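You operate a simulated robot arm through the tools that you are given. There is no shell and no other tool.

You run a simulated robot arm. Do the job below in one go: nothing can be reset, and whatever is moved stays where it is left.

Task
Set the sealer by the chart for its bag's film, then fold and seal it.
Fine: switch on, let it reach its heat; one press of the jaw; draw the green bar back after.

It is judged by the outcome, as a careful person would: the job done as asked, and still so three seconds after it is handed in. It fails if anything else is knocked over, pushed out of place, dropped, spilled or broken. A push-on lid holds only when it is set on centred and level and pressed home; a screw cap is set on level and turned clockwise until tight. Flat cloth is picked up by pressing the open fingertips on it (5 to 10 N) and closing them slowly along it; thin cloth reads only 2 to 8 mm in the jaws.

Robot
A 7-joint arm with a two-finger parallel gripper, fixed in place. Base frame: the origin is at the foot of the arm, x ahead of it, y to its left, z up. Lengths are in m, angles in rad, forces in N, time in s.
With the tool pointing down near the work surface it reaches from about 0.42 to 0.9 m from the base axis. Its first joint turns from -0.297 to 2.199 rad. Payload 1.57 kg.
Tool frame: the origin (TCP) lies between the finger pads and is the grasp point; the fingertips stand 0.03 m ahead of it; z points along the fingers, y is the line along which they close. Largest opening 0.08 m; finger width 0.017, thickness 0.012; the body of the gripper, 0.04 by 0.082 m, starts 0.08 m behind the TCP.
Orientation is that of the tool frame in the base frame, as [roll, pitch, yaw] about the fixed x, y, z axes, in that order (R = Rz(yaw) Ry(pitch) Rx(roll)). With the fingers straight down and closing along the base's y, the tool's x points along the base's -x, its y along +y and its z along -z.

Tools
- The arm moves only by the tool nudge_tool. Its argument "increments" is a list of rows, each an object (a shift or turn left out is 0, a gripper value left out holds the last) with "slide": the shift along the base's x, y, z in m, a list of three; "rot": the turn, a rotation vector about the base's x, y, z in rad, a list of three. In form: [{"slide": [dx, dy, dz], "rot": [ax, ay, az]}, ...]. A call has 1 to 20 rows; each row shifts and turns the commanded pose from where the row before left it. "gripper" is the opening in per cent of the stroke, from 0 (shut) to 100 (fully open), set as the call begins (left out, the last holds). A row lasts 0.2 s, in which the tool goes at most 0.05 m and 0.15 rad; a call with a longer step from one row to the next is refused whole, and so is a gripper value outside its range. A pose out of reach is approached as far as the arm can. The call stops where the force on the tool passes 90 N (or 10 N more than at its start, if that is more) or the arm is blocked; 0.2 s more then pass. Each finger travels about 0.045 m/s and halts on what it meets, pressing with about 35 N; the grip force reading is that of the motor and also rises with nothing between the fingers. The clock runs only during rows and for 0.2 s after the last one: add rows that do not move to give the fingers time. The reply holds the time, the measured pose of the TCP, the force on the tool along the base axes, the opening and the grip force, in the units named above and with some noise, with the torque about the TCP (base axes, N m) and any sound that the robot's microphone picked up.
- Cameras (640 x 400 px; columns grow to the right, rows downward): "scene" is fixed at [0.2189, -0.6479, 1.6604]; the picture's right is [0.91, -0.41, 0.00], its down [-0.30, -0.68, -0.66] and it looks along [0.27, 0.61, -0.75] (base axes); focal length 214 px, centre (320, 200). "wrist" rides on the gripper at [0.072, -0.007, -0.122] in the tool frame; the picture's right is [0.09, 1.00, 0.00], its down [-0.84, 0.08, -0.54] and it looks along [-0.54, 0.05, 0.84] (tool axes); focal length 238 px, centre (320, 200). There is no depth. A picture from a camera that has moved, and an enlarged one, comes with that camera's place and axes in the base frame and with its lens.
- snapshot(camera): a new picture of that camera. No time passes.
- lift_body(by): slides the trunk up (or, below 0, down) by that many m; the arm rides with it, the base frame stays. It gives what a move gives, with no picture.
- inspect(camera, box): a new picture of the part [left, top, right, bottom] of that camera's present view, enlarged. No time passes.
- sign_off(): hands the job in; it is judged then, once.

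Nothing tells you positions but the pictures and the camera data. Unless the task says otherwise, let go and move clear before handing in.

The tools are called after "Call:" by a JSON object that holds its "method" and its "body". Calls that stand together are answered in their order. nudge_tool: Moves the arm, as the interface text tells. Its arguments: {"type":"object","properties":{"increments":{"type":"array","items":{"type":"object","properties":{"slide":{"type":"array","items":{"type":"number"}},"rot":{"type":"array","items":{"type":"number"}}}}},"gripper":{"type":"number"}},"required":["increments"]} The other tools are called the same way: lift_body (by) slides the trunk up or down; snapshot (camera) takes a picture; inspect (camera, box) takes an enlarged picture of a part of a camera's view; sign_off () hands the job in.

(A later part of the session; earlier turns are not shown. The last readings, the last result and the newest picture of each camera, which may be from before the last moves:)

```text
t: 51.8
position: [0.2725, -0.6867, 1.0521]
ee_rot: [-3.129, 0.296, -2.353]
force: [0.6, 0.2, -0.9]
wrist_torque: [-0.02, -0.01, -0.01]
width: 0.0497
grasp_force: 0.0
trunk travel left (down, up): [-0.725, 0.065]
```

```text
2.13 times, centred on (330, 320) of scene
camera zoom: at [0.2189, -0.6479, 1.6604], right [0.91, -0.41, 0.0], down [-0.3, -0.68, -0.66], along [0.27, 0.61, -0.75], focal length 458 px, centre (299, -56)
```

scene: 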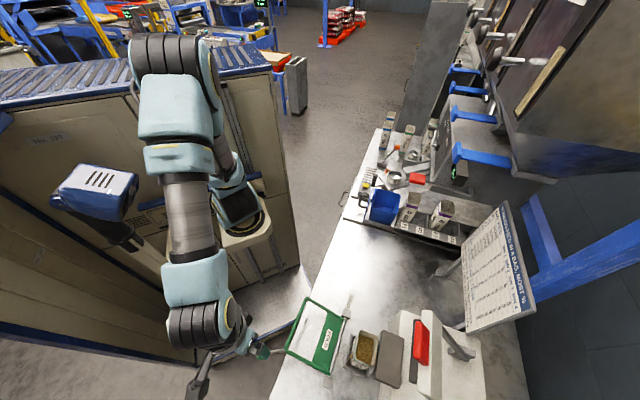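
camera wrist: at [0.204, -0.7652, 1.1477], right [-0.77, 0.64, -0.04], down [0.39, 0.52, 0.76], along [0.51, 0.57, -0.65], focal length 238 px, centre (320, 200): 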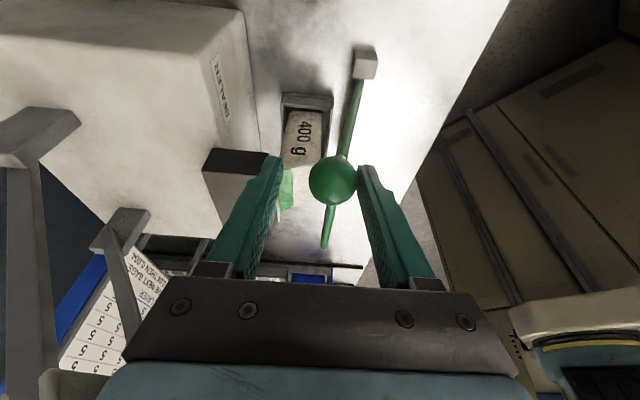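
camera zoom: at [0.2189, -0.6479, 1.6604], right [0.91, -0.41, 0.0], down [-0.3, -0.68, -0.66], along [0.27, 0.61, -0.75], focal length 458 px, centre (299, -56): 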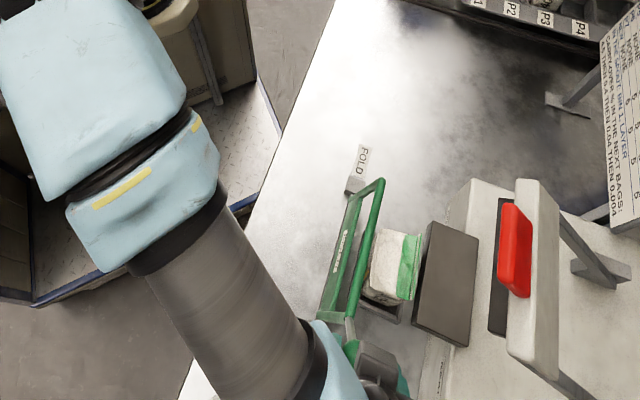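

The bag's top is starting to fold as the bar comes over. Continuing in small moves and watching the force.

Call:
{"method": "nudge_tool", "body": {"increments": [{"slide": [0.0135, -0.0135, -0.0054]}, {"slide": [0.0132, -0.0132, -0.007]}, {"slide": [0.0127, -0.0127, -0.0087]}]}}

Call:
{"method": "snapshot", "body": {"camera": "wrist"}}

Call:
{"method": "inspect", "body": {"camera": "scene", "box": [280, 260, 480, 400]}}

```text
t: 52.6
position: [0.3124, -0.7268, 1.0286]
ee_rot: [-3.128, 0.296, -2.353]
force: [0.1, -0.1, 0.1]
wrist_torque: [-0.03, 0.01, -0.03]
width: 0.0497
grasp_force: 0.1
trunk travel left (down, up): [-0.725, 0.065]
```

```text
taken
camera wrist: at [0.2436, -0.8053, 1.1253], right [-0.77, 0.64, -0.04], down [0.39, 0.52, 0.76], along [0.51, 0.57, -0.65], focal length 238 px, centre (320, 200)
```

wrist: 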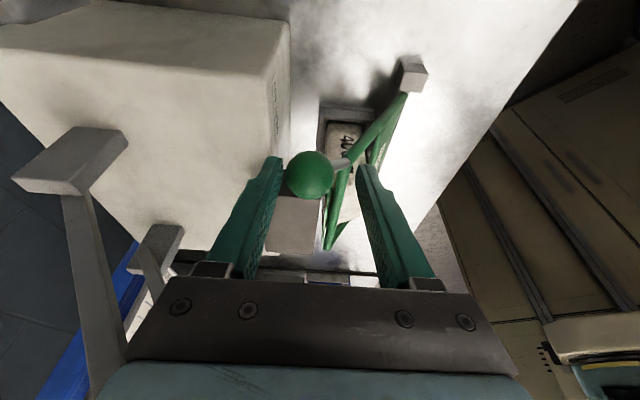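

```text
2.86 times, centred on (380, 330) of scene
camera zoom: at [0.2189, -0.6479, 1.6604], right [0.91, -0.41, 0.0], down [-0.3, -0.68, -0.66], along [0.27, 0.61, -0.75], focal length 613 px, centre (149, -171)
```

zoom: 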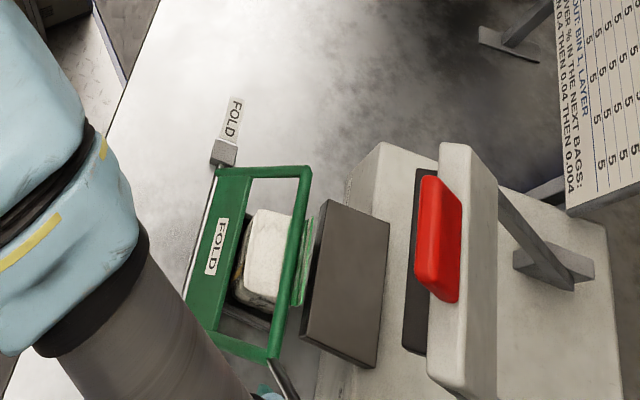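

Call:
{"method": "nudge_tool", "body": {"increments": [{"slide": [0.0121, -0.0121, -0.0101]}, {"slide": [0.0, 0.0, 0.0]}]}}

Call:
{"method": "snapshot", "body": {"camera": "wrist"}}

Call:
{"method": "inspect", "body": {"camera": "scene", "box": [280, 260, 480, 400]}}

```text
t: 53.2
position: [0.3256, -0.7418, 1.0192]
ee_rot: [-3.127, 0.297, -2.353]
force: [-3.6, 3.3, 5.3]
wrist_torque: [0.3, 0.16, 0.08]
width: 0.0537
grasp_force: 2.1
trunk travel left (down, up): [-0.725, 0.065]
```

```text
taken
camera wrist: at [0.2559, -0.8184, 1.1158], right [-0.77, 0.64, -0.04], down [0.39, 0.52, 0.76], along [0.51, 0.57, -0.65], focal length 238 px, centre (320, 200)
```

wrist: 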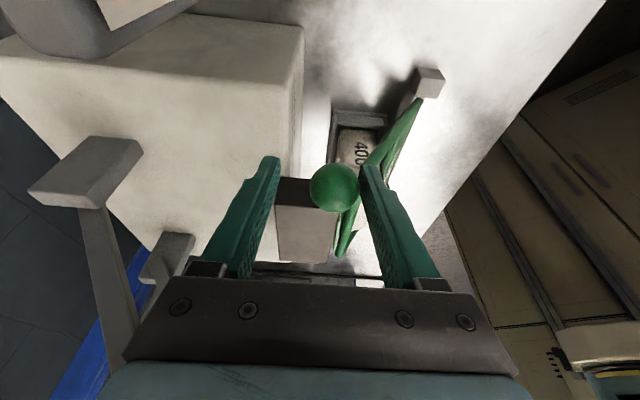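

```text
2.86 times, centred on (380, 330) of scene
camera zoom: at [0.2189, -0.6479, 1.6604], right [0.91, -0.41, 0.0], down [-0.3, -0.68, -0.66], along [0.27, 0.61, -0.75], focal length 613 px, centre (149, -171)
```

zoom: 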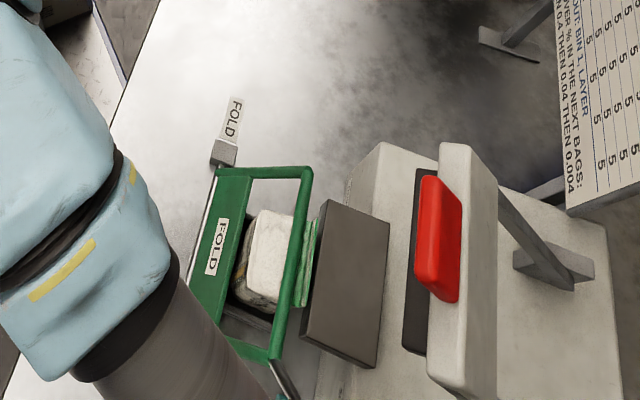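

Call:
{"method": "inspect", "body": {"camera": "wrist", "box": [250, 90, 450, 290]}}

Call:
{"method": "inspect", "body": {"camera": "scene", "box": [330, 300, 430, 400]}}

```text
2.00 times, centred on (350, 190) of wrist
camera zoom: at [0.2559, -0.8184, 1.1158], right [-0.77, 0.64, -0.04], down [0.39, 0.52, 0.76], along [0.51, 0.57, -0.65], focal length 477 px, centre (260, 220)
```

zoom: 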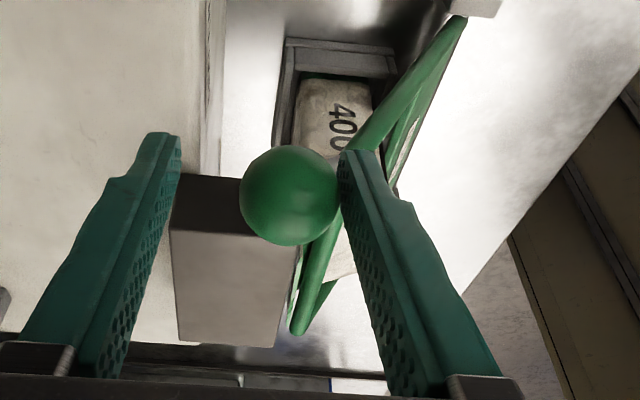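

```text
4.00 times, centred on (380, 350) of scene
camera zoom: at [0.2189, -0.6479, 1.6604], right [0.91, -0.41, 0.0], down [-0.3, -0.68, -0.66], along [0.27, 0.61, -0.75], focal length 858 px, centre (80, -400)
```

zoom: 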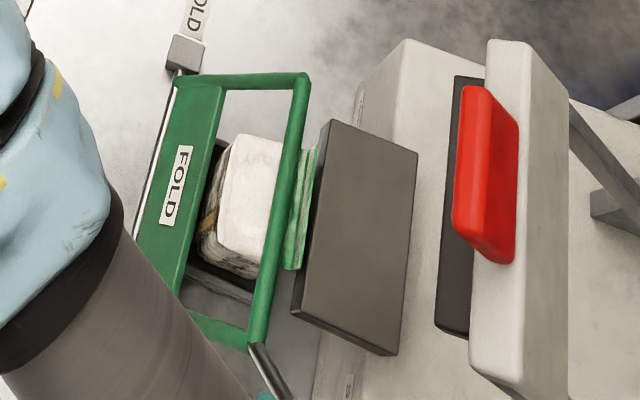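

The crossbar now pins the folded mouth at the anvil's front edge. I'll push a little further to see whether this is the bar's end stop.

Call:
{"method": "nudge_tool", "body": {"increments": [{"slide": [0.003, -0.003, -0.002]}, {"slide": [0.003, -0.003, -0.002]}]}}

Call:
{"method": "inspect", "body": {"camera": "wrist", "box": [250, 90, 450, 290]}}

Call:
{"method": "inspect", "body": {"camera": "scene", "box": [330, 300, 430, 400]}}

```text
t: 53.8
position: [0.3286, -0.7462, 1.0172]
ee_rot: [-3.128, 0.295, -2.352]
force: [-15.8, 12.6, 26.5]
wrist_torque: [1.32, 0.75, 0.4]
width: 0.0676
grasp_force: 10.1
trunk travel left (down, up): [-0.725, 0.065]
```

```text
2.00 times, centred on (350, 190) of wrist
camera zoom: at [0.26, -0.8234, 1.1138], right [-0.77, 0.64, -0.04], down [0.39, 0.52, 0.76], along [0.51, 0.57, -0.65], focal length 477 px, centre (260, 220)
```

zoom: 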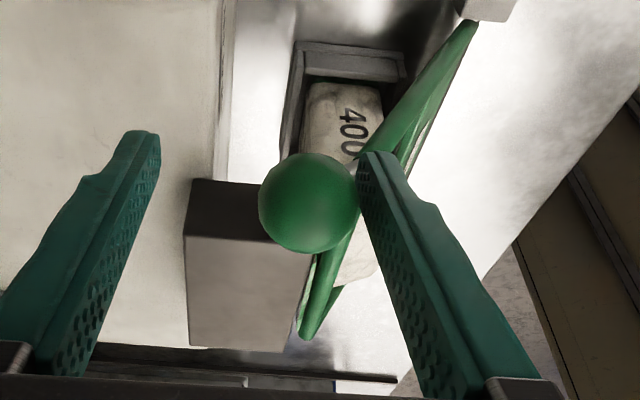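

```text
4.00 times, centred on (380, 350) of scene
camera zoom: at [0.2189, -0.6479, 1.6604], right [0.91, -0.41, 0.0], down [-0.3, -0.68, -0.66], along [0.27, 0.61, -0.75], focal length 858 px, centre (80, -400)
```

zoom: 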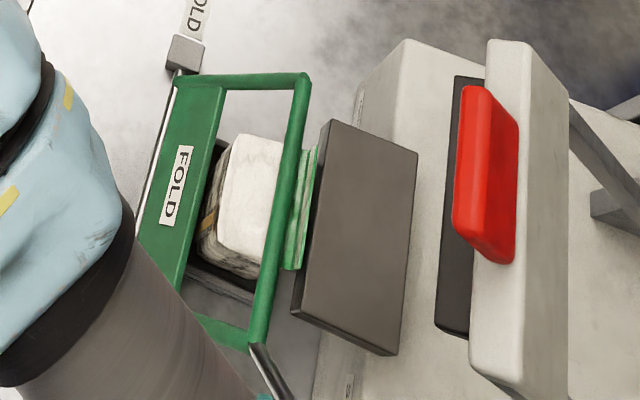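

The bar is against its stop. I'll ease off, open the fingers and rise straight up, checking the bar stays over.

Call:
{"method": "nudge_tool", "body": {"increments": [{"slide": [-0.004, 0.004, 0.002]}, {"slide": [-0.002, 0.002, 0.0]}, {"slide": [0, 0, 0]}], "gripper": 100}}

Call:
{"method": "snapshot", "body": {"camera": "wrist"}}

```text
t: 54.6
position: [0.3251, -0.7404, 1.0155]
ee_rot: [-3.127, 0.296, -2.351]
force: [-0.6, -0.1, -1.3]
wrist_torque: [0.01, 0.02, -0.01]
width: 0.0798
grasp_force: 0.1
trunk travel left (down, up): [-0.725, 0.065]
```

```text
taken
camera wrist: at [0.2555, -0.8185, 1.112], right [-0.77, 0.64, -0.04], down [0.39, 0.52, 0.76], along [0.51, 0.57, -0.65], focal length 238 px, centre (320, 200)
```

wrist: 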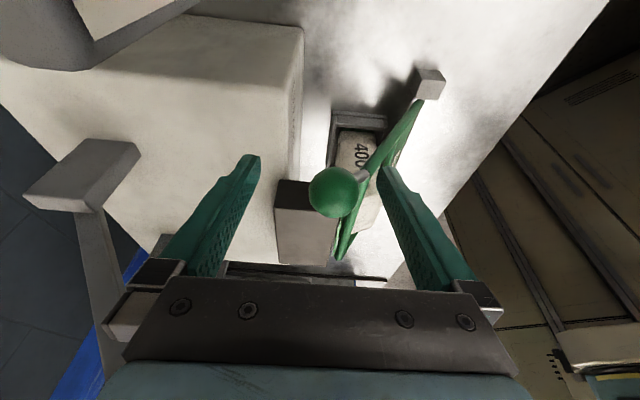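

Call:
{"method": "nudge_tool", "body": {"increments": [{"slide": [-0.003, 0.003, 0.02]}, {"slide": [0, 0, 0.03]}, {"slide": [0, 0, 0.04]}, {"slide": [0, 0, 0.04]}]}}

Call:
{"method": "snapshot", "body": {"camera": "wrist"}}

Call:
{"method": "inspect", "body": {"camera": "scene", "box": [280, 260, 480, 400]}}

```text
t: 55.6
position: [0.3212, -0.7372, 1.1465]
ee_rot: [-3.13, 0.297, -2.352]
force: [-0.8, -0.5, -0.1]
wrist_torque: [0.03, 0.0, -0.02]
width: 0.08
grasp_force: 0.0
trunk travel left (down, up): [-0.725, 0.065]
```

```text
taken
camera wrist: at [0.2519, -0.8162, 1.2427], right [-0.77, 0.64, -0.04], down [0.39, 0.51, 0.76], along [0.51, 0.57, -0.65], focal length 238 px, centre (320, 200)
```

wrist: 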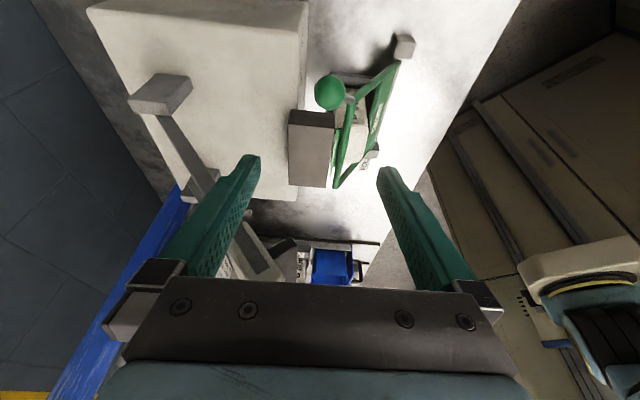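

```text
2.86 times, centred on (380, 330) of scene
camera zoom: at [0.2189, -0.6479, 1.6604], right [0.91, -0.41, 0.0], down [-0.3, -0.68, -0.66], along [0.27, 0.61, -0.75], focal length 613 px, centre (149, -171)
```

zoom: 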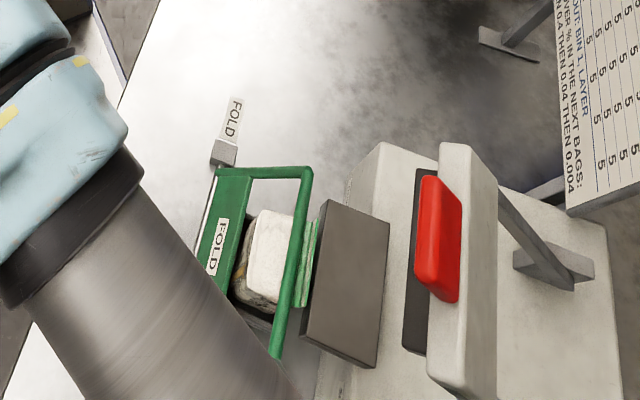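

Call:
{"method": "inspect", "body": {"camera": "wrist", "box": [250, 20, 430, 200]}}

Call:
{"method": "inspect", "body": {"camera": "wrist", "box": [100, 60, 320, 290]}}

```text
2.22 times, centred on (340, 110) of wrist
camera zoom: at [0.2519, -0.8162, 1.2427], right [-0.77, 0.64, -0.04], down [0.39, 0.51, 0.76], along [0.51, 0.57, -0.65], focal length 530 px, centre (276, 400)
```

zoom: 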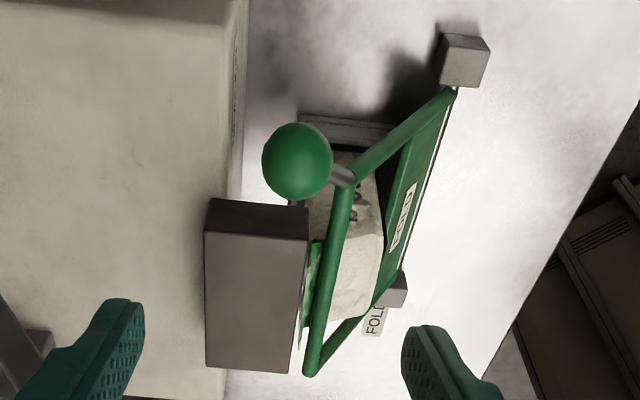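

```text
1.74 times, centred on (210, 175) of wrist
camera zoom: at [0.2519, -0.8162, 1.2427], right [-0.77, 0.64, -0.04], down [0.39, 0.51, 0.76], along [0.51, 0.57, -0.65], focal length 414 px, centre (511, 244)
```

zoom: 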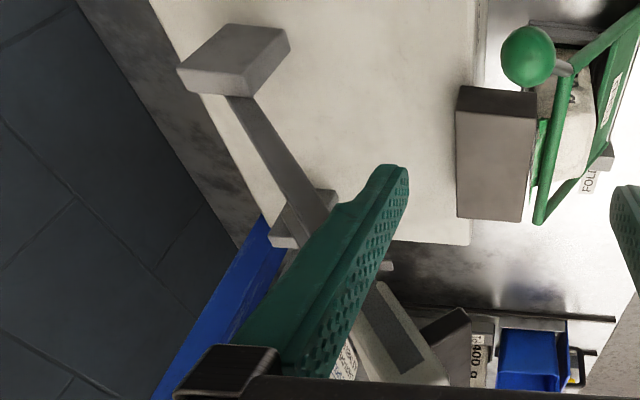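

The bar stays folded on its own. Now I'll rise, straighten the hand and turn it to face the sealer, to read the temperature and line up on the red jaw handle.

Call:
{"method": "nudge_tool", "body": {"increments": [{"slide": [-0.02, 0.02, 0.04], "rot": [-0.0707, 0.0707, 0]}, {"slide": [-0.02, 0.03, 0.03], "rot": [-0.0707, 0.0707, 0]}, {"slide": [-0.02, 0.03, 0.03], "rot": [-0.0707, 0.0707, 0]}, {"slide": [0, 0.012, 0.003], "rot": [0, 0, -0.143]}, {"slide": [0, 0.012, 0.003], "rot": [0, 0, -0.143]}, {"slide": [0, 0.012, 0.003], "rot": [0, 0, -0.143]}, {"slide": [0, 0.012, 0.003], "rot": [0, 0, -0.143]}, {"slide": [0, 0.012, 0.003], "rot": [0, 0, -0.143]}, {"slide": [0, 0.012, 0.003], "rot": [0, 0, -0.143]}, {"slide": [0, 0.012, 0.003], "rot": [0, 0, -0.143]}, {"slide": [0, 0.012, 0.003], "rot": [0, 0, -0.143]}, {"slide": [0, 0.012, 0.003], "rot": [0, 0, -0.143]}, {"slide": [0, 0.012, 0.003], "rot": [0, 0, -0.143]}, {"slide": [0, 0.012, 0.003], "rot": [0, 0, -0.143]}]}}

Call:
{"method": "snapshot", "body": {"camera": "wrist"}}

Call:
{"method": "snapshot", "body": {"camera": "scene"}}

```text
t: 58.6
position: [0.2601, -0.5254, 1.2786]
ee_rot: [-3.13, -0.003, 2.354]
force: [1.1, 0.6, -0.3]
wrist_torque: [0.01, 0.01, -0.01]
width: 0.0798
grasp_force: 0.0
trunk travel left (down, up): [-0.725, 0.065]
```

```text
taken
camera wrist: at [0.2073, -0.4792, 1.4009], right [0.64, 0.77, -0.01], down [0.65, -0.53, 0.54], along [0.41, -0.35, -0.84], focal length 238 px, centre (320, 200)
```

wrist: 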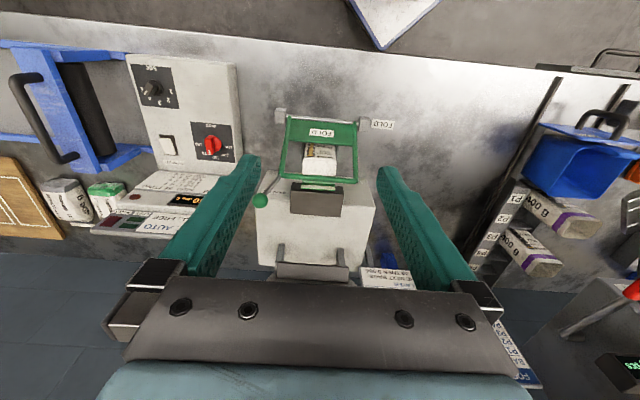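

```text
taken
```

scene: 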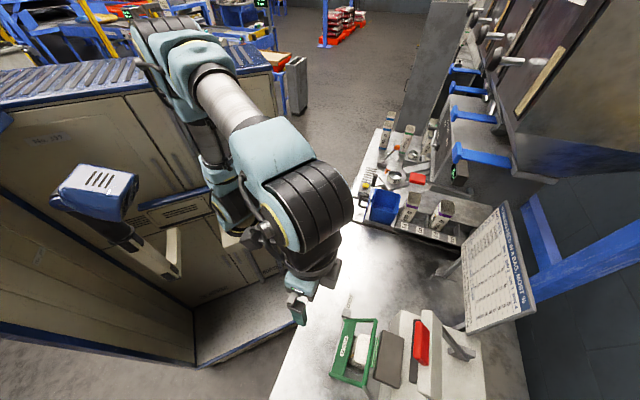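

Call:
{"method": "inspect", "body": {"camera": "wrist", "box": [90, 170, 260, 260]}}

Call:
{"method": "inspect", "body": {"camera": "wrist", "box": [240, 100, 400, 290]}}

Call:
{"method": "inspect", "body": {"camera": "scene", "box": [320, 290, 480, 400]}}

```text
3.76 times, centred on (175, 215) of wrist
camera zoom: at [0.2073, -0.4792, 1.4009], right [0.64, 0.77, -0.01], down [0.65, -0.53, 0.54], along [0.41, -0.35, -0.84], focal length 897 px, centre (866, 144)
```

zoom: 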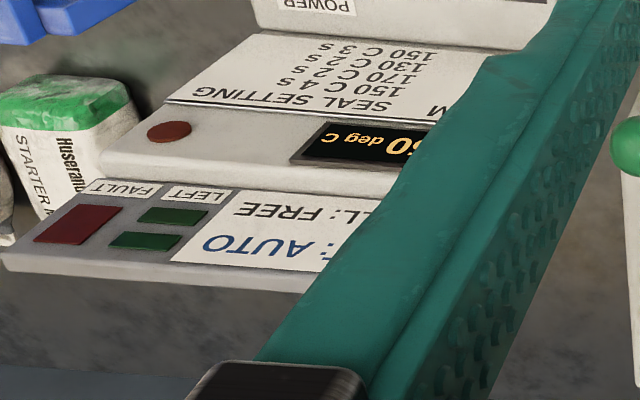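

```text
2.11 times, centred on (320, 195) of wrist
camera zoom: at [0.2073, -0.4792, 1.4009], right [0.64, 0.77, -0.01], down [0.65, -0.53, 0.54], along [0.41, -0.35, -0.84], focal length 502 px, centre (320, 210)
```

zoom: 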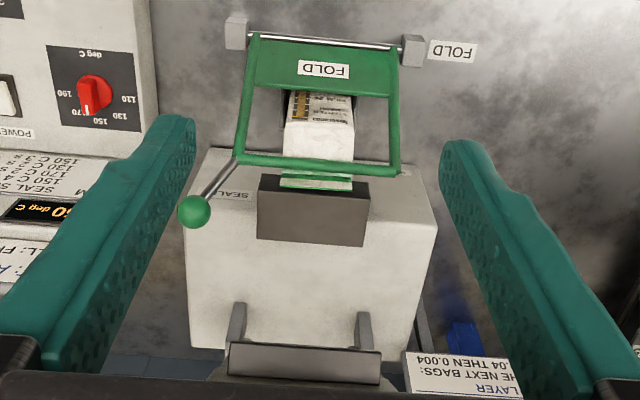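

```text
3.64 times, centred on (400, 345) of scene
camera zoom: at [0.2189, -0.6479, 1.6604], right [0.91, -0.41, 0.0], down [-0.3, -0.68, -0.66], along [0.27, 0.61, -0.75], focal length 780 px, centre (29, -327)
```

zoom: 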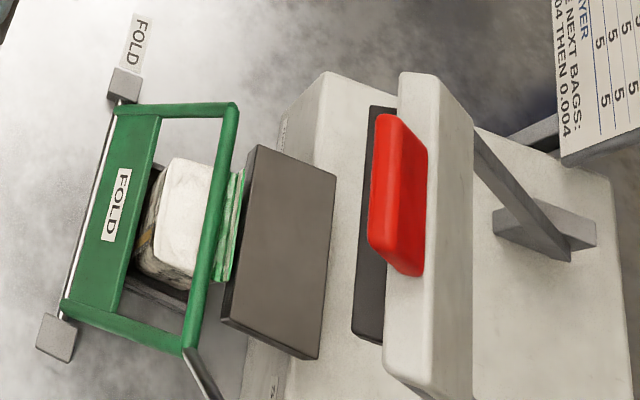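

The bag is folded with its mouth at the anvil. I want to recheck the red dial's pointer and the full display before pressing.

Call:
{"method": "inspect", "body": {"camera": "wrist", "box": [180, 110, 250, 170]}}

Call:
{"method": "inspect", "body": {"camera": "wrist", "box": [120, 55, 250, 170]}}

```text
6.67 times, centred on (215, 140) of wrist
camera zoom: at [0.2073, -0.4792, 1.4009], right [0.64, 0.77, -0.01], down [0.65, -0.53, 0.54], along [0.41, -0.35, -0.84], focal length 1589 px, centre (1020, 600)
```

zoom: 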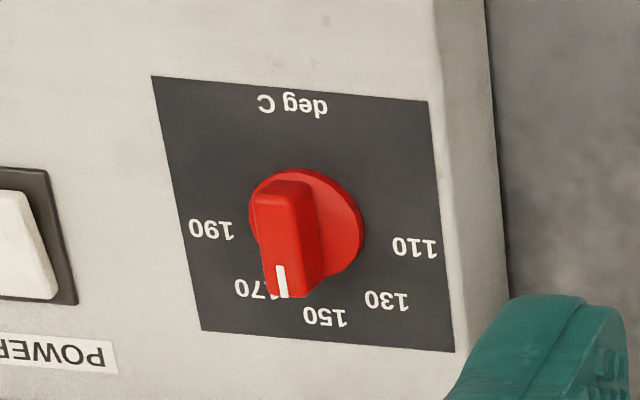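

```text
3.48 times, centred on (185, 112) of wrist
camera zoom: at [0.2073, -0.4792, 1.4009], right [0.64, 0.77, -0.01], down [0.65, -0.53, 0.54], along [0.41, -0.35, -0.84], focal length 829 px, centre (790, 504)
```

zoom: 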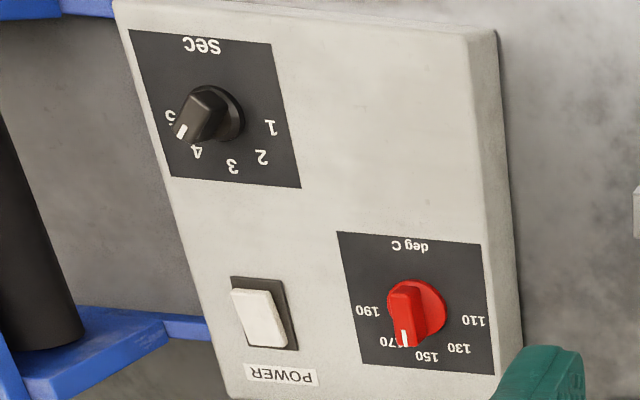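

Both pointers are in line with 150 and 4 (the tilt was parallax). Next I move the nearly closed fingertips above the red handle at about d=0.756, z≈1.22, and read the display from there.

Call:
{"method": "nudge_tool", "body": {"increments": [{"slide": [0.0, 0.0, 0.02]}, {"slide": [0.0245, -0.0227, 0.0]}, {"slide": [0.0245, -0.0227, 0.0]}, {"slide": [0.0245, -0.0227, 0.0]}, {"slide": [0.0245, -0.0227, 0.0]}, {"slide": [0.0245, -0.0227, 0.0]}, {"slide": [0.0245, -0.0227, 0.0]}], "gripper": 25}}

Call:
{"method": "snapshot", "body": {"camera": "wrist"}}

Call:
{"method": "inspect", "body": {"camera": "scene", "box": [320, 240, 520, 400]}}

```text
t: 60.2
position: [0.4073, -0.6625, 1.302]
ee_rot: [-3.129, -0.001, 2.358]
force: [-1.0, 0.0, 0.5]
wrist_torque: [-0.03, -0.03, -0.02]
width: 0.02
grasp_force: 0.2
trunk travel left (down, up): [-0.725, 0.065]
```

```text
taken
camera wrist: at [0.3543, -0.617, 1.426], right [0.64, 0.77, -0.01], down [0.65, -0.53, 0.54], along [0.41, -0.35, -0.84], focal length 238 px, centre (320, 200)
```

wrist: 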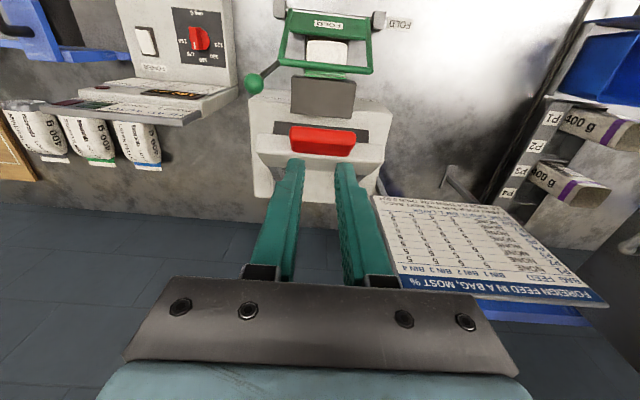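

```text
2.50 times, centred on (420, 320) of scene
camera zoom: at [0.2189, -0.6479, 1.6604], right [0.91, -0.41, 0.0], down [-0.3, -0.68, -0.66], along [0.27, 0.61, -0.75], focal length 536 px, centre (70, -100)
```

zoom: 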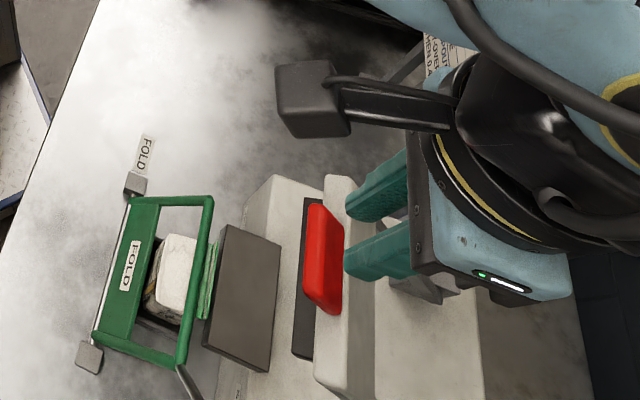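

Call:
{"method": "inspect", "body": {"camera": "wrist", "box": [40, 70, 240, 130]}}

Call:
{"method": "inspect", "body": {"camera": "wrist", "box": [240, 60, 400, 200]}}

```text
3.20 times, centred on (140, 100) of wrist
camera zoom: at [0.3543, -0.617, 1.426], right [0.64, 0.77, -0.01], down [0.65, -0.53, 0.54], along [0.41, -0.35, -0.84], focal length 763 px, centre (896, 520)
```

zoom: 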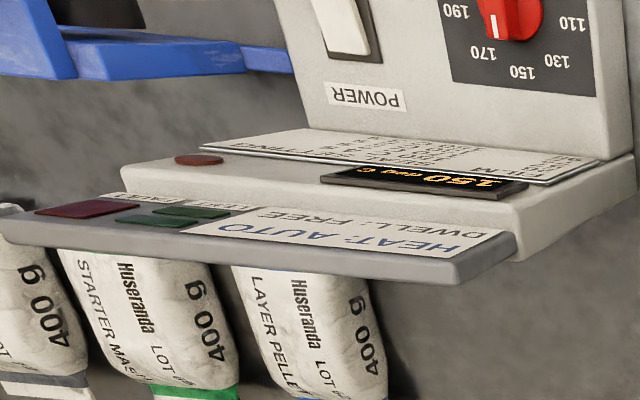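

```text
2.86 times, centred on (320, 130) of wrist
camera zoom: at [0.3543, -0.617, 1.426], right [0.64, 0.77, -0.01], down [0.65, -0.53, 0.54], along [0.41, -0.35, -0.84], focal length 681 px, centre (320, 400)
```

zoom: 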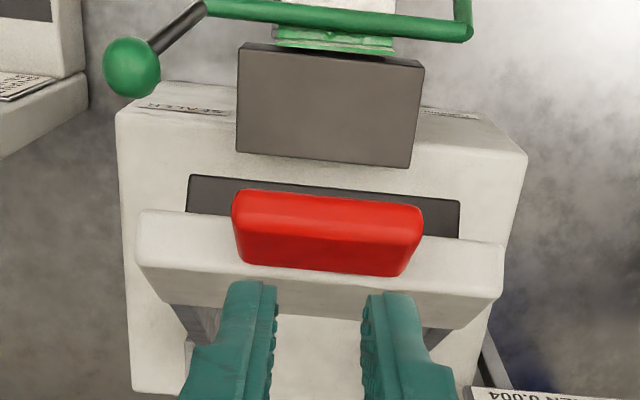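

The display reads 150 °C, so the sealer has reached its heat. The fingertips are right above the handle; I'll lower to just touching it.

Call:
{"method": "nudge_tool", "body": {"increments": [{"slide": [-0.0028, 0.0028, -0.015]}, {"slide": [0, 0, -0.015]}, {"slide": [0, 0, -0.01]}]}}

Call:
{"method": "inspect", "body": {"camera": "wrist", "box": [240, 60, 400, 200]}}

Call:
{"method": "inspect", "body": {"camera": "scene", "box": [360, 280, 500, 400]}}

```text
t: 61.0
position: [0.4059, -0.6584, 1.2606]
ee_rot: [-3.131, -0.002, 2.358]
force: [-0.1, -0.6, 0.0]
wrist_torque: [0.02, 0.01, 0.01]
width: 0.02
grasp_force: 0.1
trunk travel left (down, up): [-0.725, 0.065]
```

```text
2.86 times, centred on (320, 130) of wrist
camera zoom: at [0.3529, -0.6128, 1.3831], right [0.64, 0.77, -0.01], down [0.65, -0.53, 0.54], along [0.41, -0.35, -0.84], focal length 681 px, centre (320, 400)
```

zoom: 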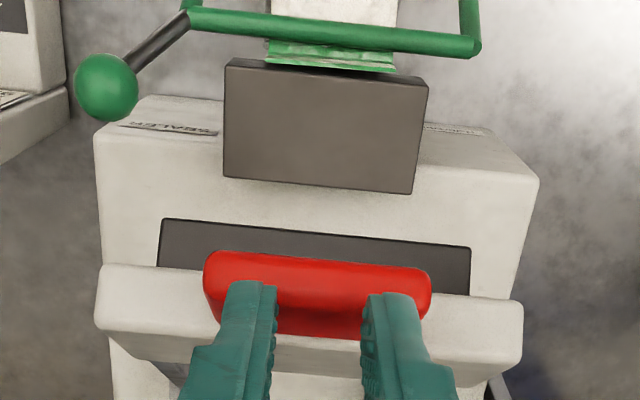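

```text
3.33 times, centred on (430, 340) of scene
camera zoom: at [0.2189, -0.6479, 1.6604], right [0.91, -0.41, 0.0], down [-0.3, -0.68, -0.66], along [0.27, 0.61, -0.75], focal length 715 px, centre (-47, -267)
```

zoom: 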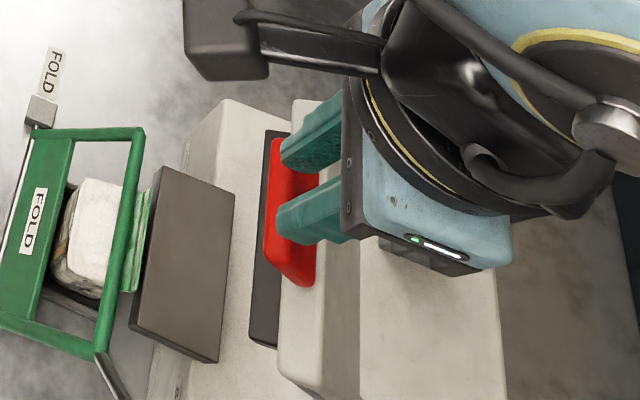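

The tips rest just over the handle. I'll press the jaw down along its arc in a controlled way, checking part-way that the tips stay on the handle.

Call:
{"method": "nudge_tool", "body": {"increments": [{"slide": [0, 0, -0.0086]}, {"slide": [-0.0071, 0.0071, -0.01]}, {"slide": [-0.0071, 0.0071, -0.0097]}, {"slide": [-0.0064, 0.0064, -0.011]}, {"slide": [-0.0064, 0.0064, -0.0109]}]}}

Call:
{"method": "inspect", "body": {"camera": "wrist", "box": [240, 60, 400, 200]}}

Call:
{"method": "inspect", "body": {"camera": "scene", "box": [340, 280, 500, 400]}}

```text
t: 62.2
position: [0.376, -0.6331, 1.2082]
ee_rot: [-3.129, -0.001, 2.358]
force: [-1.7, 2.4, 3.6]
wrist_torque: [0.17, 0.0, 0.07]
width: 0.0208
grasp_force: 0.3
trunk travel left (down, up): [-0.725, 0.065]
```

```text
2.86 times, centred on (320, 130) of wrist
camera zoom: at [0.3235, -0.5869, 1.3309], right [0.64, 0.77, -0.01], down [0.65, -0.53, 0.54], along [0.41, -0.35, -0.84], focal length 681 px, centre (320, 400)
```

zoom: 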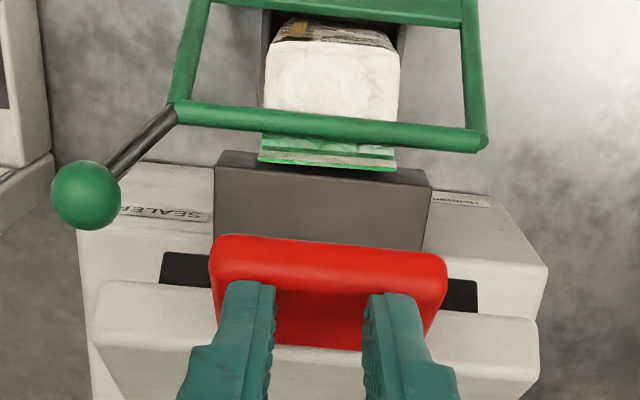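

```text
3.33 times, centred on (420, 340) of scene
camera zoom: at [0.2189, -0.6479, 1.6604], right [0.91, -0.41, 0.0], down [-0.3, -0.68, -0.66], along [0.27, 0.61, -0.75], focal length 715 px, centre (-13, -267)
```

zoom: 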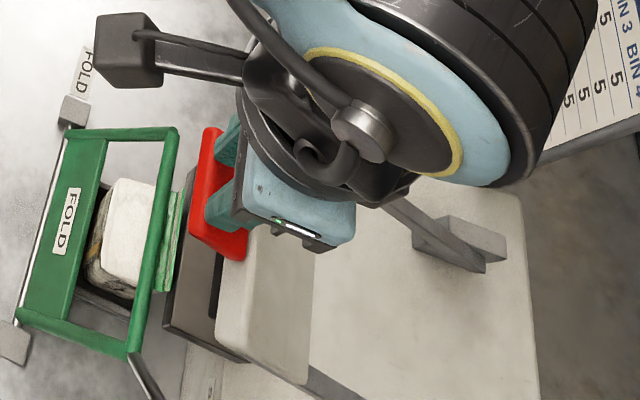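

Call:
{"method": "nudge_tool", "body": {"increments": [{"slide": [-0.0057, 0.0057, -0.0119]}, {"slide": [-0.0057, 0.0057, -0.0118]}, {"slide": [-0.0046, 0.0046, -0.0127]}, {"slide": [-0.0046, 0.0046, -0.0127]}]}}

Call:
{"method": "inspect", "body": {"camera": "wrist", "box": [240, 60, 400, 200]}}

Call:
{"method": "inspect", "body": {"camera": "scene", "box": [340, 280, 500, 400]}}

```text
t: 63.2
position: [0.3564, -0.6111, 1.1617]
ee_rot: [-3.132, -0.002, 2.358]
force: [-0.3, -2.2, 1.5]
wrist_torque: [0.02, 0.0, 0.0]
width: 0.02
grasp_force: 0.1
trunk travel left (down, up): [-0.725, 0.065]
```

```text
2.86 times, centred on (320, 130) of wrist
camera zoom: at [0.3034, -0.5644, 1.2846], right [0.64, 0.77, -0.01], down [0.65, -0.53, 0.54], along [0.41, -0.35, -0.84], focal length 681 px, centre (320, 400)
```

zoom: 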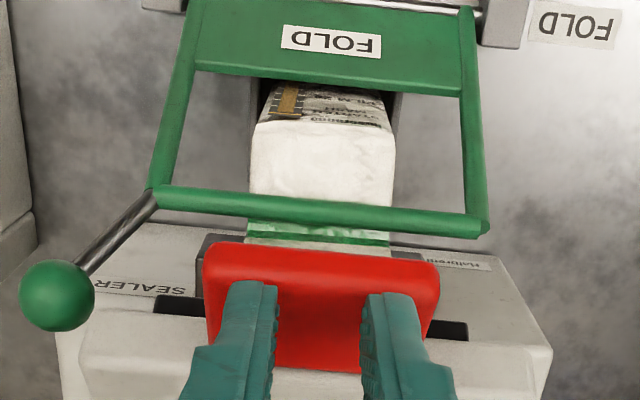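

```text
3.33 times, centred on (420, 340) of scene
camera zoom: at [0.2189, -0.6479, 1.6604], right [0.91, -0.41, 0.0], down [-0.3, -0.68, -0.66], along [0.27, 0.61, -0.75], focal length 715 px, centre (-13, -267)
```

zoom: 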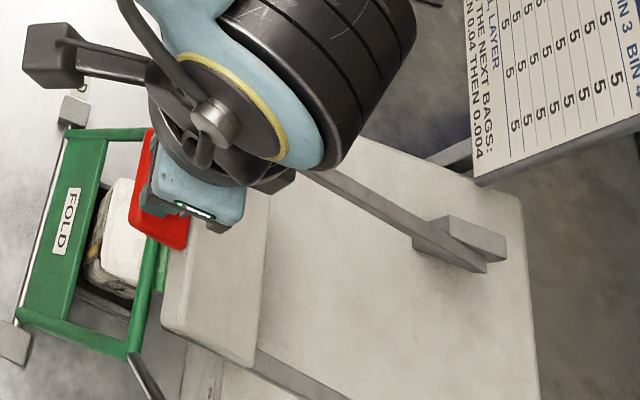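

Call:
{"method": "nudge_tool", "body": {"increments": [{"slide": [-0.0039, 0.0039, -0.0133]}, {"slide": [-0.0039, 0.0039, -0.0133]}, {"slide": [-0.0028, 0.0028, -0.0138]}, {"slide": [-0.0028, 0.0028, -0.0139]}]}}

Call:
{"method": "inspect", "body": {"camera": "wrist", "box": [220, 60, 420, 220]}}

Call:
{"method": "inspect", "body": {"camera": "scene", "box": [320, 280, 500, 400]}}

```text
t: 64.2
position: [0.3449, -0.5971, 1.1075]
ee_rot: [-3.129, -0.004, 2.357]
force: [0.6, 1.0, 1.7]
wrist_torque: [-0.01, 0.0, 0.03]
width: 0.0199
grasp_force: 0.2
trunk travel left (down, up): [-0.725, 0.065]
```

```text
2.50 times, centred on (320, 140) of wrist
camera zoom: at [0.2915, -0.551, 1.2311], right [0.64, 0.77, -0.01], down [0.65, -0.53, 0.54], along [0.41, -0.35, -0.84], focal length 596 px, centre (320, 350)
```

zoom: 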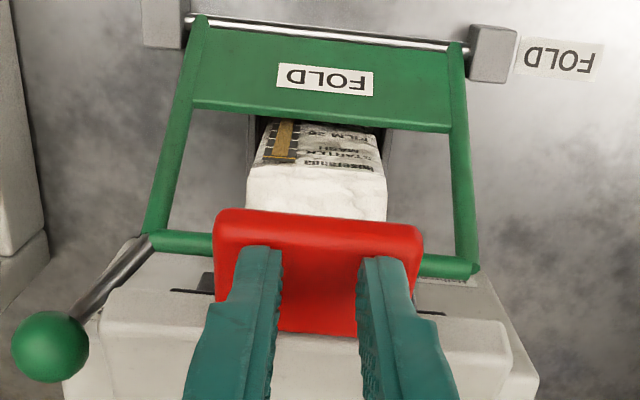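

```text
3.33 times, centred on (410, 340) of scene
camera zoom: at [0.2189, -0.6479, 1.6604], right [0.91, -0.41, 0.0], down [-0.3, -0.68, -0.66], along [0.27, 0.61, -0.75], focal length 715 px, centre (20, -267)
```

zoom: 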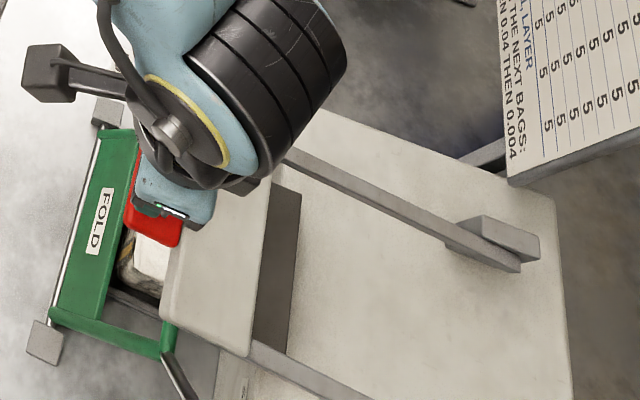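

Call:
{"method": "nudge_tool", "body": {"increments": [{"slide": [-0.0014, 0.0014, -0.0142]}, {"slide": [-0.0014, 0.0014, -0.01]}]}}

Call:
{"method": "inspect", "body": {"camera": "wrist", "box": [220, 60, 420, 220]}}

Call:
{"method": "inspect", "body": {"camera": "scene", "box": [320, 280, 500, 400]}}

```text
t: 64.8
position: [0.3414, -0.5953, 1.0817]
ee_rot: [-3.128, -0.003, 2.358]
force: [-0.5, 1.2, 1.3]
wrist_torque: [0.03, 0.02, 0.02]
width: 0.0206
grasp_force: 0.5
trunk travel left (down, up): [-0.725, 0.065]
```

```text
2.50 times, centred on (320, 140) of wrist
camera zoom: at [0.2885, -0.5492, 1.2053], right [0.64, 0.77, -0.01], down [0.65, -0.53, 0.54], along [0.41, -0.35, -0.84], focal length 596 px, centre (320, 350)
```

zoom: 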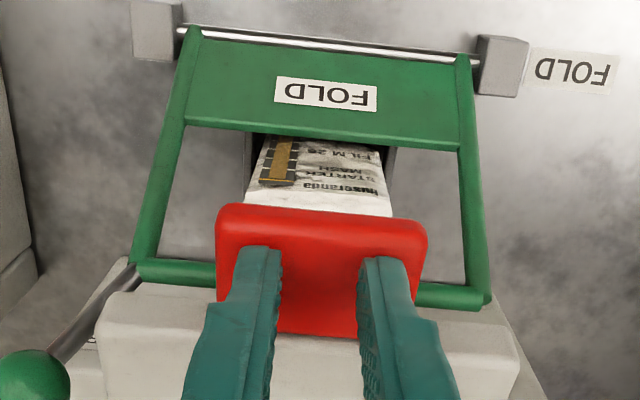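

```text
3.33 times, centred on (410, 340) of scene
camera zoom: at [0.2189, -0.6479, 1.6604], right [0.91, -0.41, 0.0], down [-0.3, -0.68, -0.66], along [0.27, 0.61, -0.75], focal length 715 px, centre (20, -267)
```

zoom: 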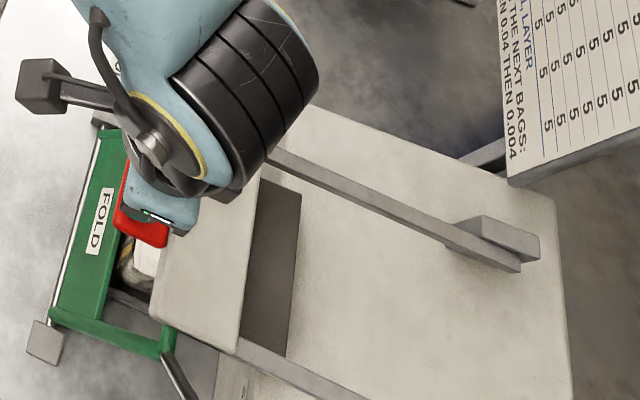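

Call:
{"method": "nudge_tool", "body": {"increments": [{"slide": [-0.0007, 0.0007, -0.008]}, {"slide": [-0.0007, 0.0007, -0.008]}]}}

Call:
{"method": "inspect", "body": {"camera": "wrist", "box": [220, 60, 420, 220]}}

Call:
{"method": "inspect", "body": {"camera": "scene", "box": [320, 280, 500, 400]}}

```text
t: 65.4
position: [0.3398, -0.5945, 1.0656]
ee_rot: [-3.13, -0.001, 2.36]
force: [-0.4, 0.8, 1.5]
wrist_torque: [0.05, 0.02, 0.02]
width: 0.0202
grasp_force: 0.2
trunk travel left (down, up): [-0.725, 0.065]
```

```text
2.50 times, centred on (320, 140) of wrist
camera zoom: at [0.2866, -0.5487, 1.1884], right [0.64, 0.77, -0.01], down [0.65, -0.53, 0.54], along [0.41, -0.35, -0.84], focal length 596 px, centre (320, 350)
```

zoom: 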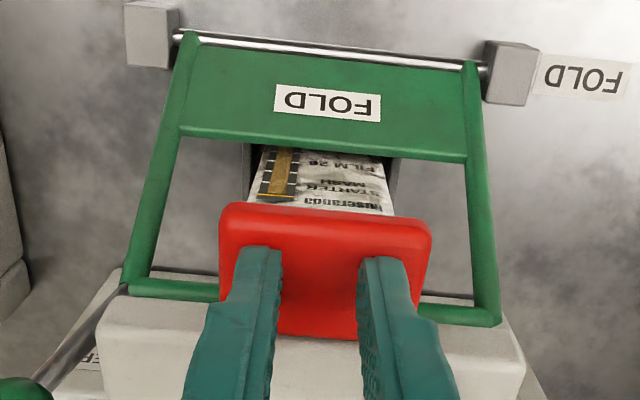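

```text
3.33 times, centred on (410, 340) of scene
camera zoom: at [0.2189, -0.6479, 1.6604], right [0.91, -0.41, 0.0], down [-0.3, -0.68, -0.66], along [0.27, 0.61, -0.75], focal length 715 px, centre (20, -267)
```

zoom: 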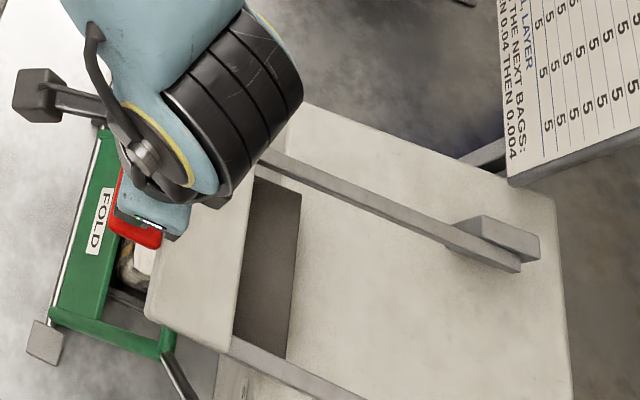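

Call:
{"method": "nudge_tool", "body": {"increments": [{"slide": [-0.0003, 0.0003, -0.006]}, {"slide": [-0.0, 0.0, -0.006]}]}}

Call:
{"method": "inspect", "body": {"camera": "wrist", "box": [220, 60, 420, 220]}}

Call:
{"method": "snapshot", "body": {"camera": "wrist"}}

```text
t: 66.0
position: [0.339, -0.5941, 1.0542]
ee_rot: [-3.128, -0.002, 2.358]
force: [-0.4, -0.1, -0.2]
wrist_torque: [-0.01, -0.02, 0.03]
width: 0.0199
grasp_force: 0.0
trunk travel left (down, up): [-0.725, 0.065]
```

```text
2.50 times, centred on (320, 140) of wrist
camera zoom: at [0.2851, -0.5474, 1.1768], right [0.64, 0.77, -0.01], down [0.65, -0.53, 0.54], along [0.41, -0.35, -0.84], focal length 596 px, centre (320, 350)
```

zoom: 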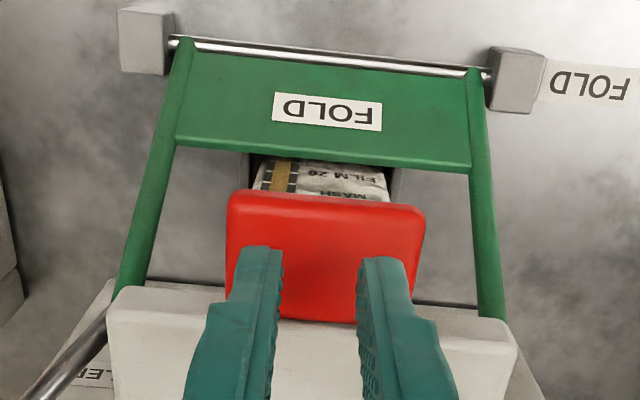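

```text
taken
camera wrist: at [0.2851, -0.5474, 1.1768], right [0.64, 0.77, -0.01], down [0.65, -0.53, 0.54], along [0.41, -0.35, -0.84], focal length 238 px, centre (320, 200)
```

wrist: 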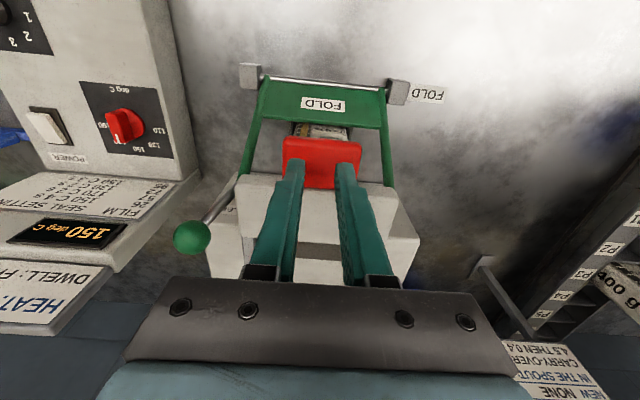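

The jaw has dropped away onto the anvil under its own weight, so I'll follow it down now and apply pressure.

Call:
{"method": "nudge_tool", "body": {"increments": [{"slide": [0, 0, -0.006]}, {"slide": [0, 0, -0.006]}]}}

Call:
{"method": "snapshot", "body": {"camera": "wrist"}}

```text
t: 66.6
position: [0.3387, -0.5938, 1.0417]
ee_rot: [-3.129, -0.003, 2.358]
force: [-0.4, -1.1, -1.3]
wrist_torque: [0.0, -0.03, 0.02]
width: 0.0198
grasp_force: 0.0
trunk travel left (down, up): [-0.725, 0.065]
```

```text
taken
camera wrist: at [0.2854, -0.5479, 1.1646], right [0.64, 0.77, -0.01], down [0.65, -0.53, 0.54], along [0.41, -0.35, -0.84], focal length 238 px, centre (320, 200)
```

wrist: 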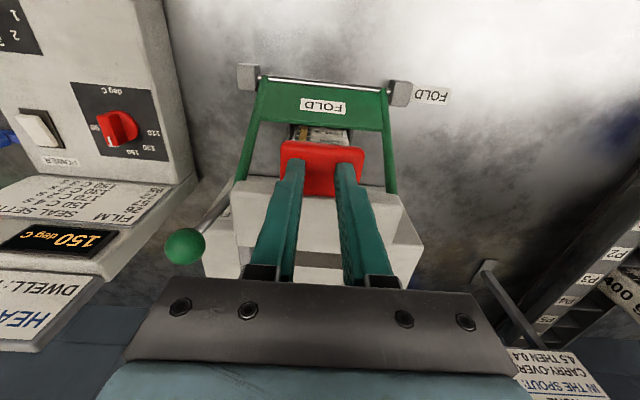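

Call:
{"method": "nudge_tool", "body": {"increments": [{"slide": [0, 0, -0.008]}, {"slide": [0, 0, -0.008]}]}}

Call:
{"method": "inspect", "body": {"camera": "wrist", "box": [220, 60, 420, 220]}}

Call:
{"method": "inspect", "body": {"camera": "scene", "box": [320, 280, 500, 400]}}

```text
t: 67.2
position: [0.3365, -0.5969, 1.0396]
ee_rot: [-3.123, 0.009, 2.358]
force: [-15.3, 22.7, 56.4]
wrist_torque: [1.46, -0.08, 0.47]
width: 0.0236
grasp_force: 2.6
trunk travel left (down, up): [-0.725, 0.065]
stopped in row 2: the force on the tool passed its limit at 102 N (the readings are from after the stop); the commanded pose is now the measured one
```

```text
2.50 times, centred on (320, 140) of wrist
camera zoom: at [0.2834, -0.5476, 1.1616], right [0.64, 0.77, -0.02], down [0.65, -0.53, 0.55], along [0.41, -0.36, -0.84], focal length 596 px, centre (320, 350)
```

zoom: 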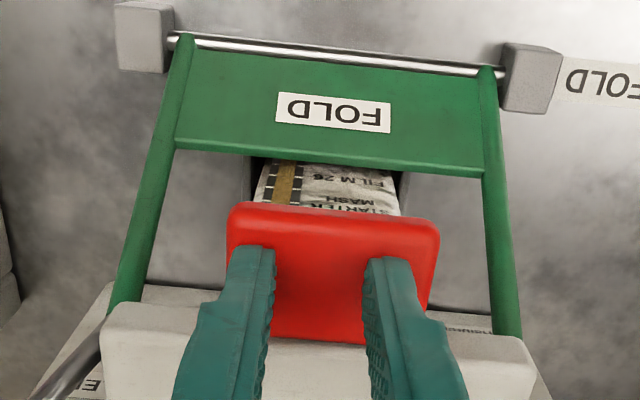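

```text
3.33 times, centred on (410, 340) of scene
camera zoom: at [0.2189, -0.6479, 1.6604], right [0.91, -0.41, 0.0], down [-0.3, -0.68, -0.66], along [0.27, 0.61, -0.75], focal length 715 px, centre (20, -267)
```

zoom: 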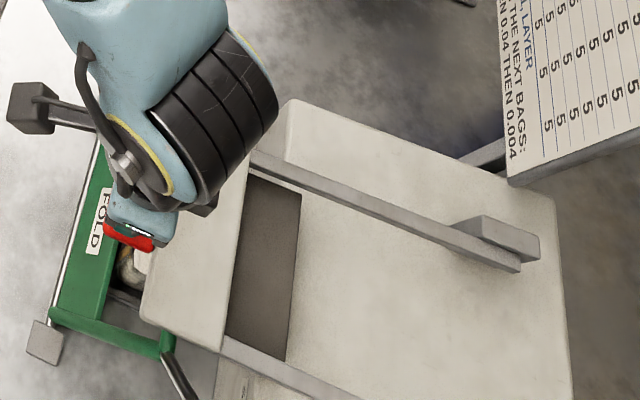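

The jaw is closed and pressed. I'll check the display and lamp, then hold for the dwell.

Call:
{"method": "inspect", "body": {"camera": "wrist", "box": [0, 160, 220, 340]}}

```text
2.22 times, centred on (110, 250) of wrist
camera zoom: at [0.2834, -0.5476, 1.1616], right [0.64, 0.77, -0.02], down [0.65, -0.53, 0.55], along [0.41, -0.36, -0.84], focal length 530 px, centre (787, 89)
```

zoom: 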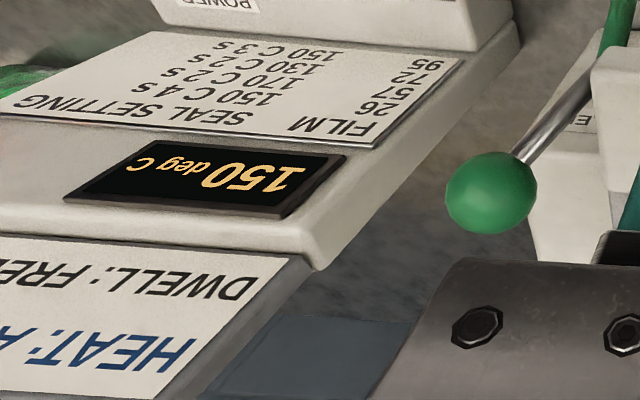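

Call:
{"method": "nudge_tool", "body": {"increments": [{"slide": [0, 0, 0]}, {"slide": [0, 0, 0]}, {"slide": [0, 0, 0]}, {"slide": [0, 0, 0]}, {"slide": [0, 0, 0]}, {"slide": [0, 0, 0]}]}}

Call:
{"method": "snapshot", "body": {"camera": "wrist"}}

```text
t: 68.6
position: [0.3393, -0.5953, 1.0401]
ee_rot: [-3.124, 0.012, 2.357]
force: [-17.3, 22.2, 74.7]
wrist_torque: [1.71, -0.18, 0.37]
width: 0.0224
grasp_force: 1.2
trunk travel left (down, up): [-0.725, 0.065]
```

```text
taken
camera wrist: at [0.2838, -0.5472, 1.1611], right [0.64, 0.77, -0.02], down [0.65, -0.52, 0.55], along [0.41, -0.36, -0.83], focal length 238 px, centre (320, 200)
```

wrist: 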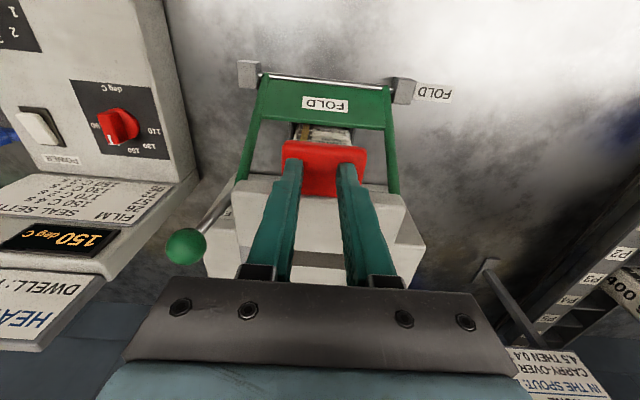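

Call:
{"method": "nudge_tool", "body": {"increments": [{"slide": [0, 0, 0.0005]}, {"slide": [0, 0, 0]}, {"slide": [0, 0, 0]}, {"slide": [0, 0, 0]}, {"slide": [0, 0, 0]}, {"slide": [0, 0, 0]}, {"slide": [0, 0, 0]}]}}

Call:
{"method": "inspect", "body": {"camera": "wrist", "box": [0, 160, 220, 340]}}

```text
t: 70.2
position: [0.338, -0.5952, 1.0386]
ee_rot: [-3.124, 0.012, 2.358]
force: [-13.8, 17.6, 67.8]
wrist_torque: [1.47, -0.16, 0.29]
width: 0.0214
grasp_force: 0.8
trunk travel left (down, up): [-0.725, 0.065]
```

```text
2.22 times, centred on (110, 250) of wrist
camera zoom: at [0.2843, -0.547, 1.1612], right [0.64, 0.77, -0.02], down [0.65, -0.52, 0.55], along [0.41, -0.36, -0.83], focal length 530 px, centre (787, 89)
```

zoom: 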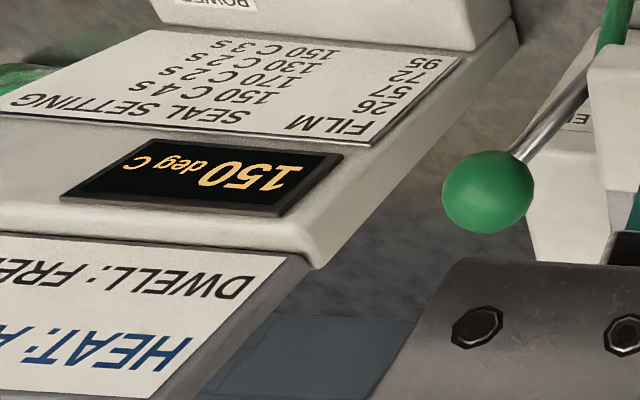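

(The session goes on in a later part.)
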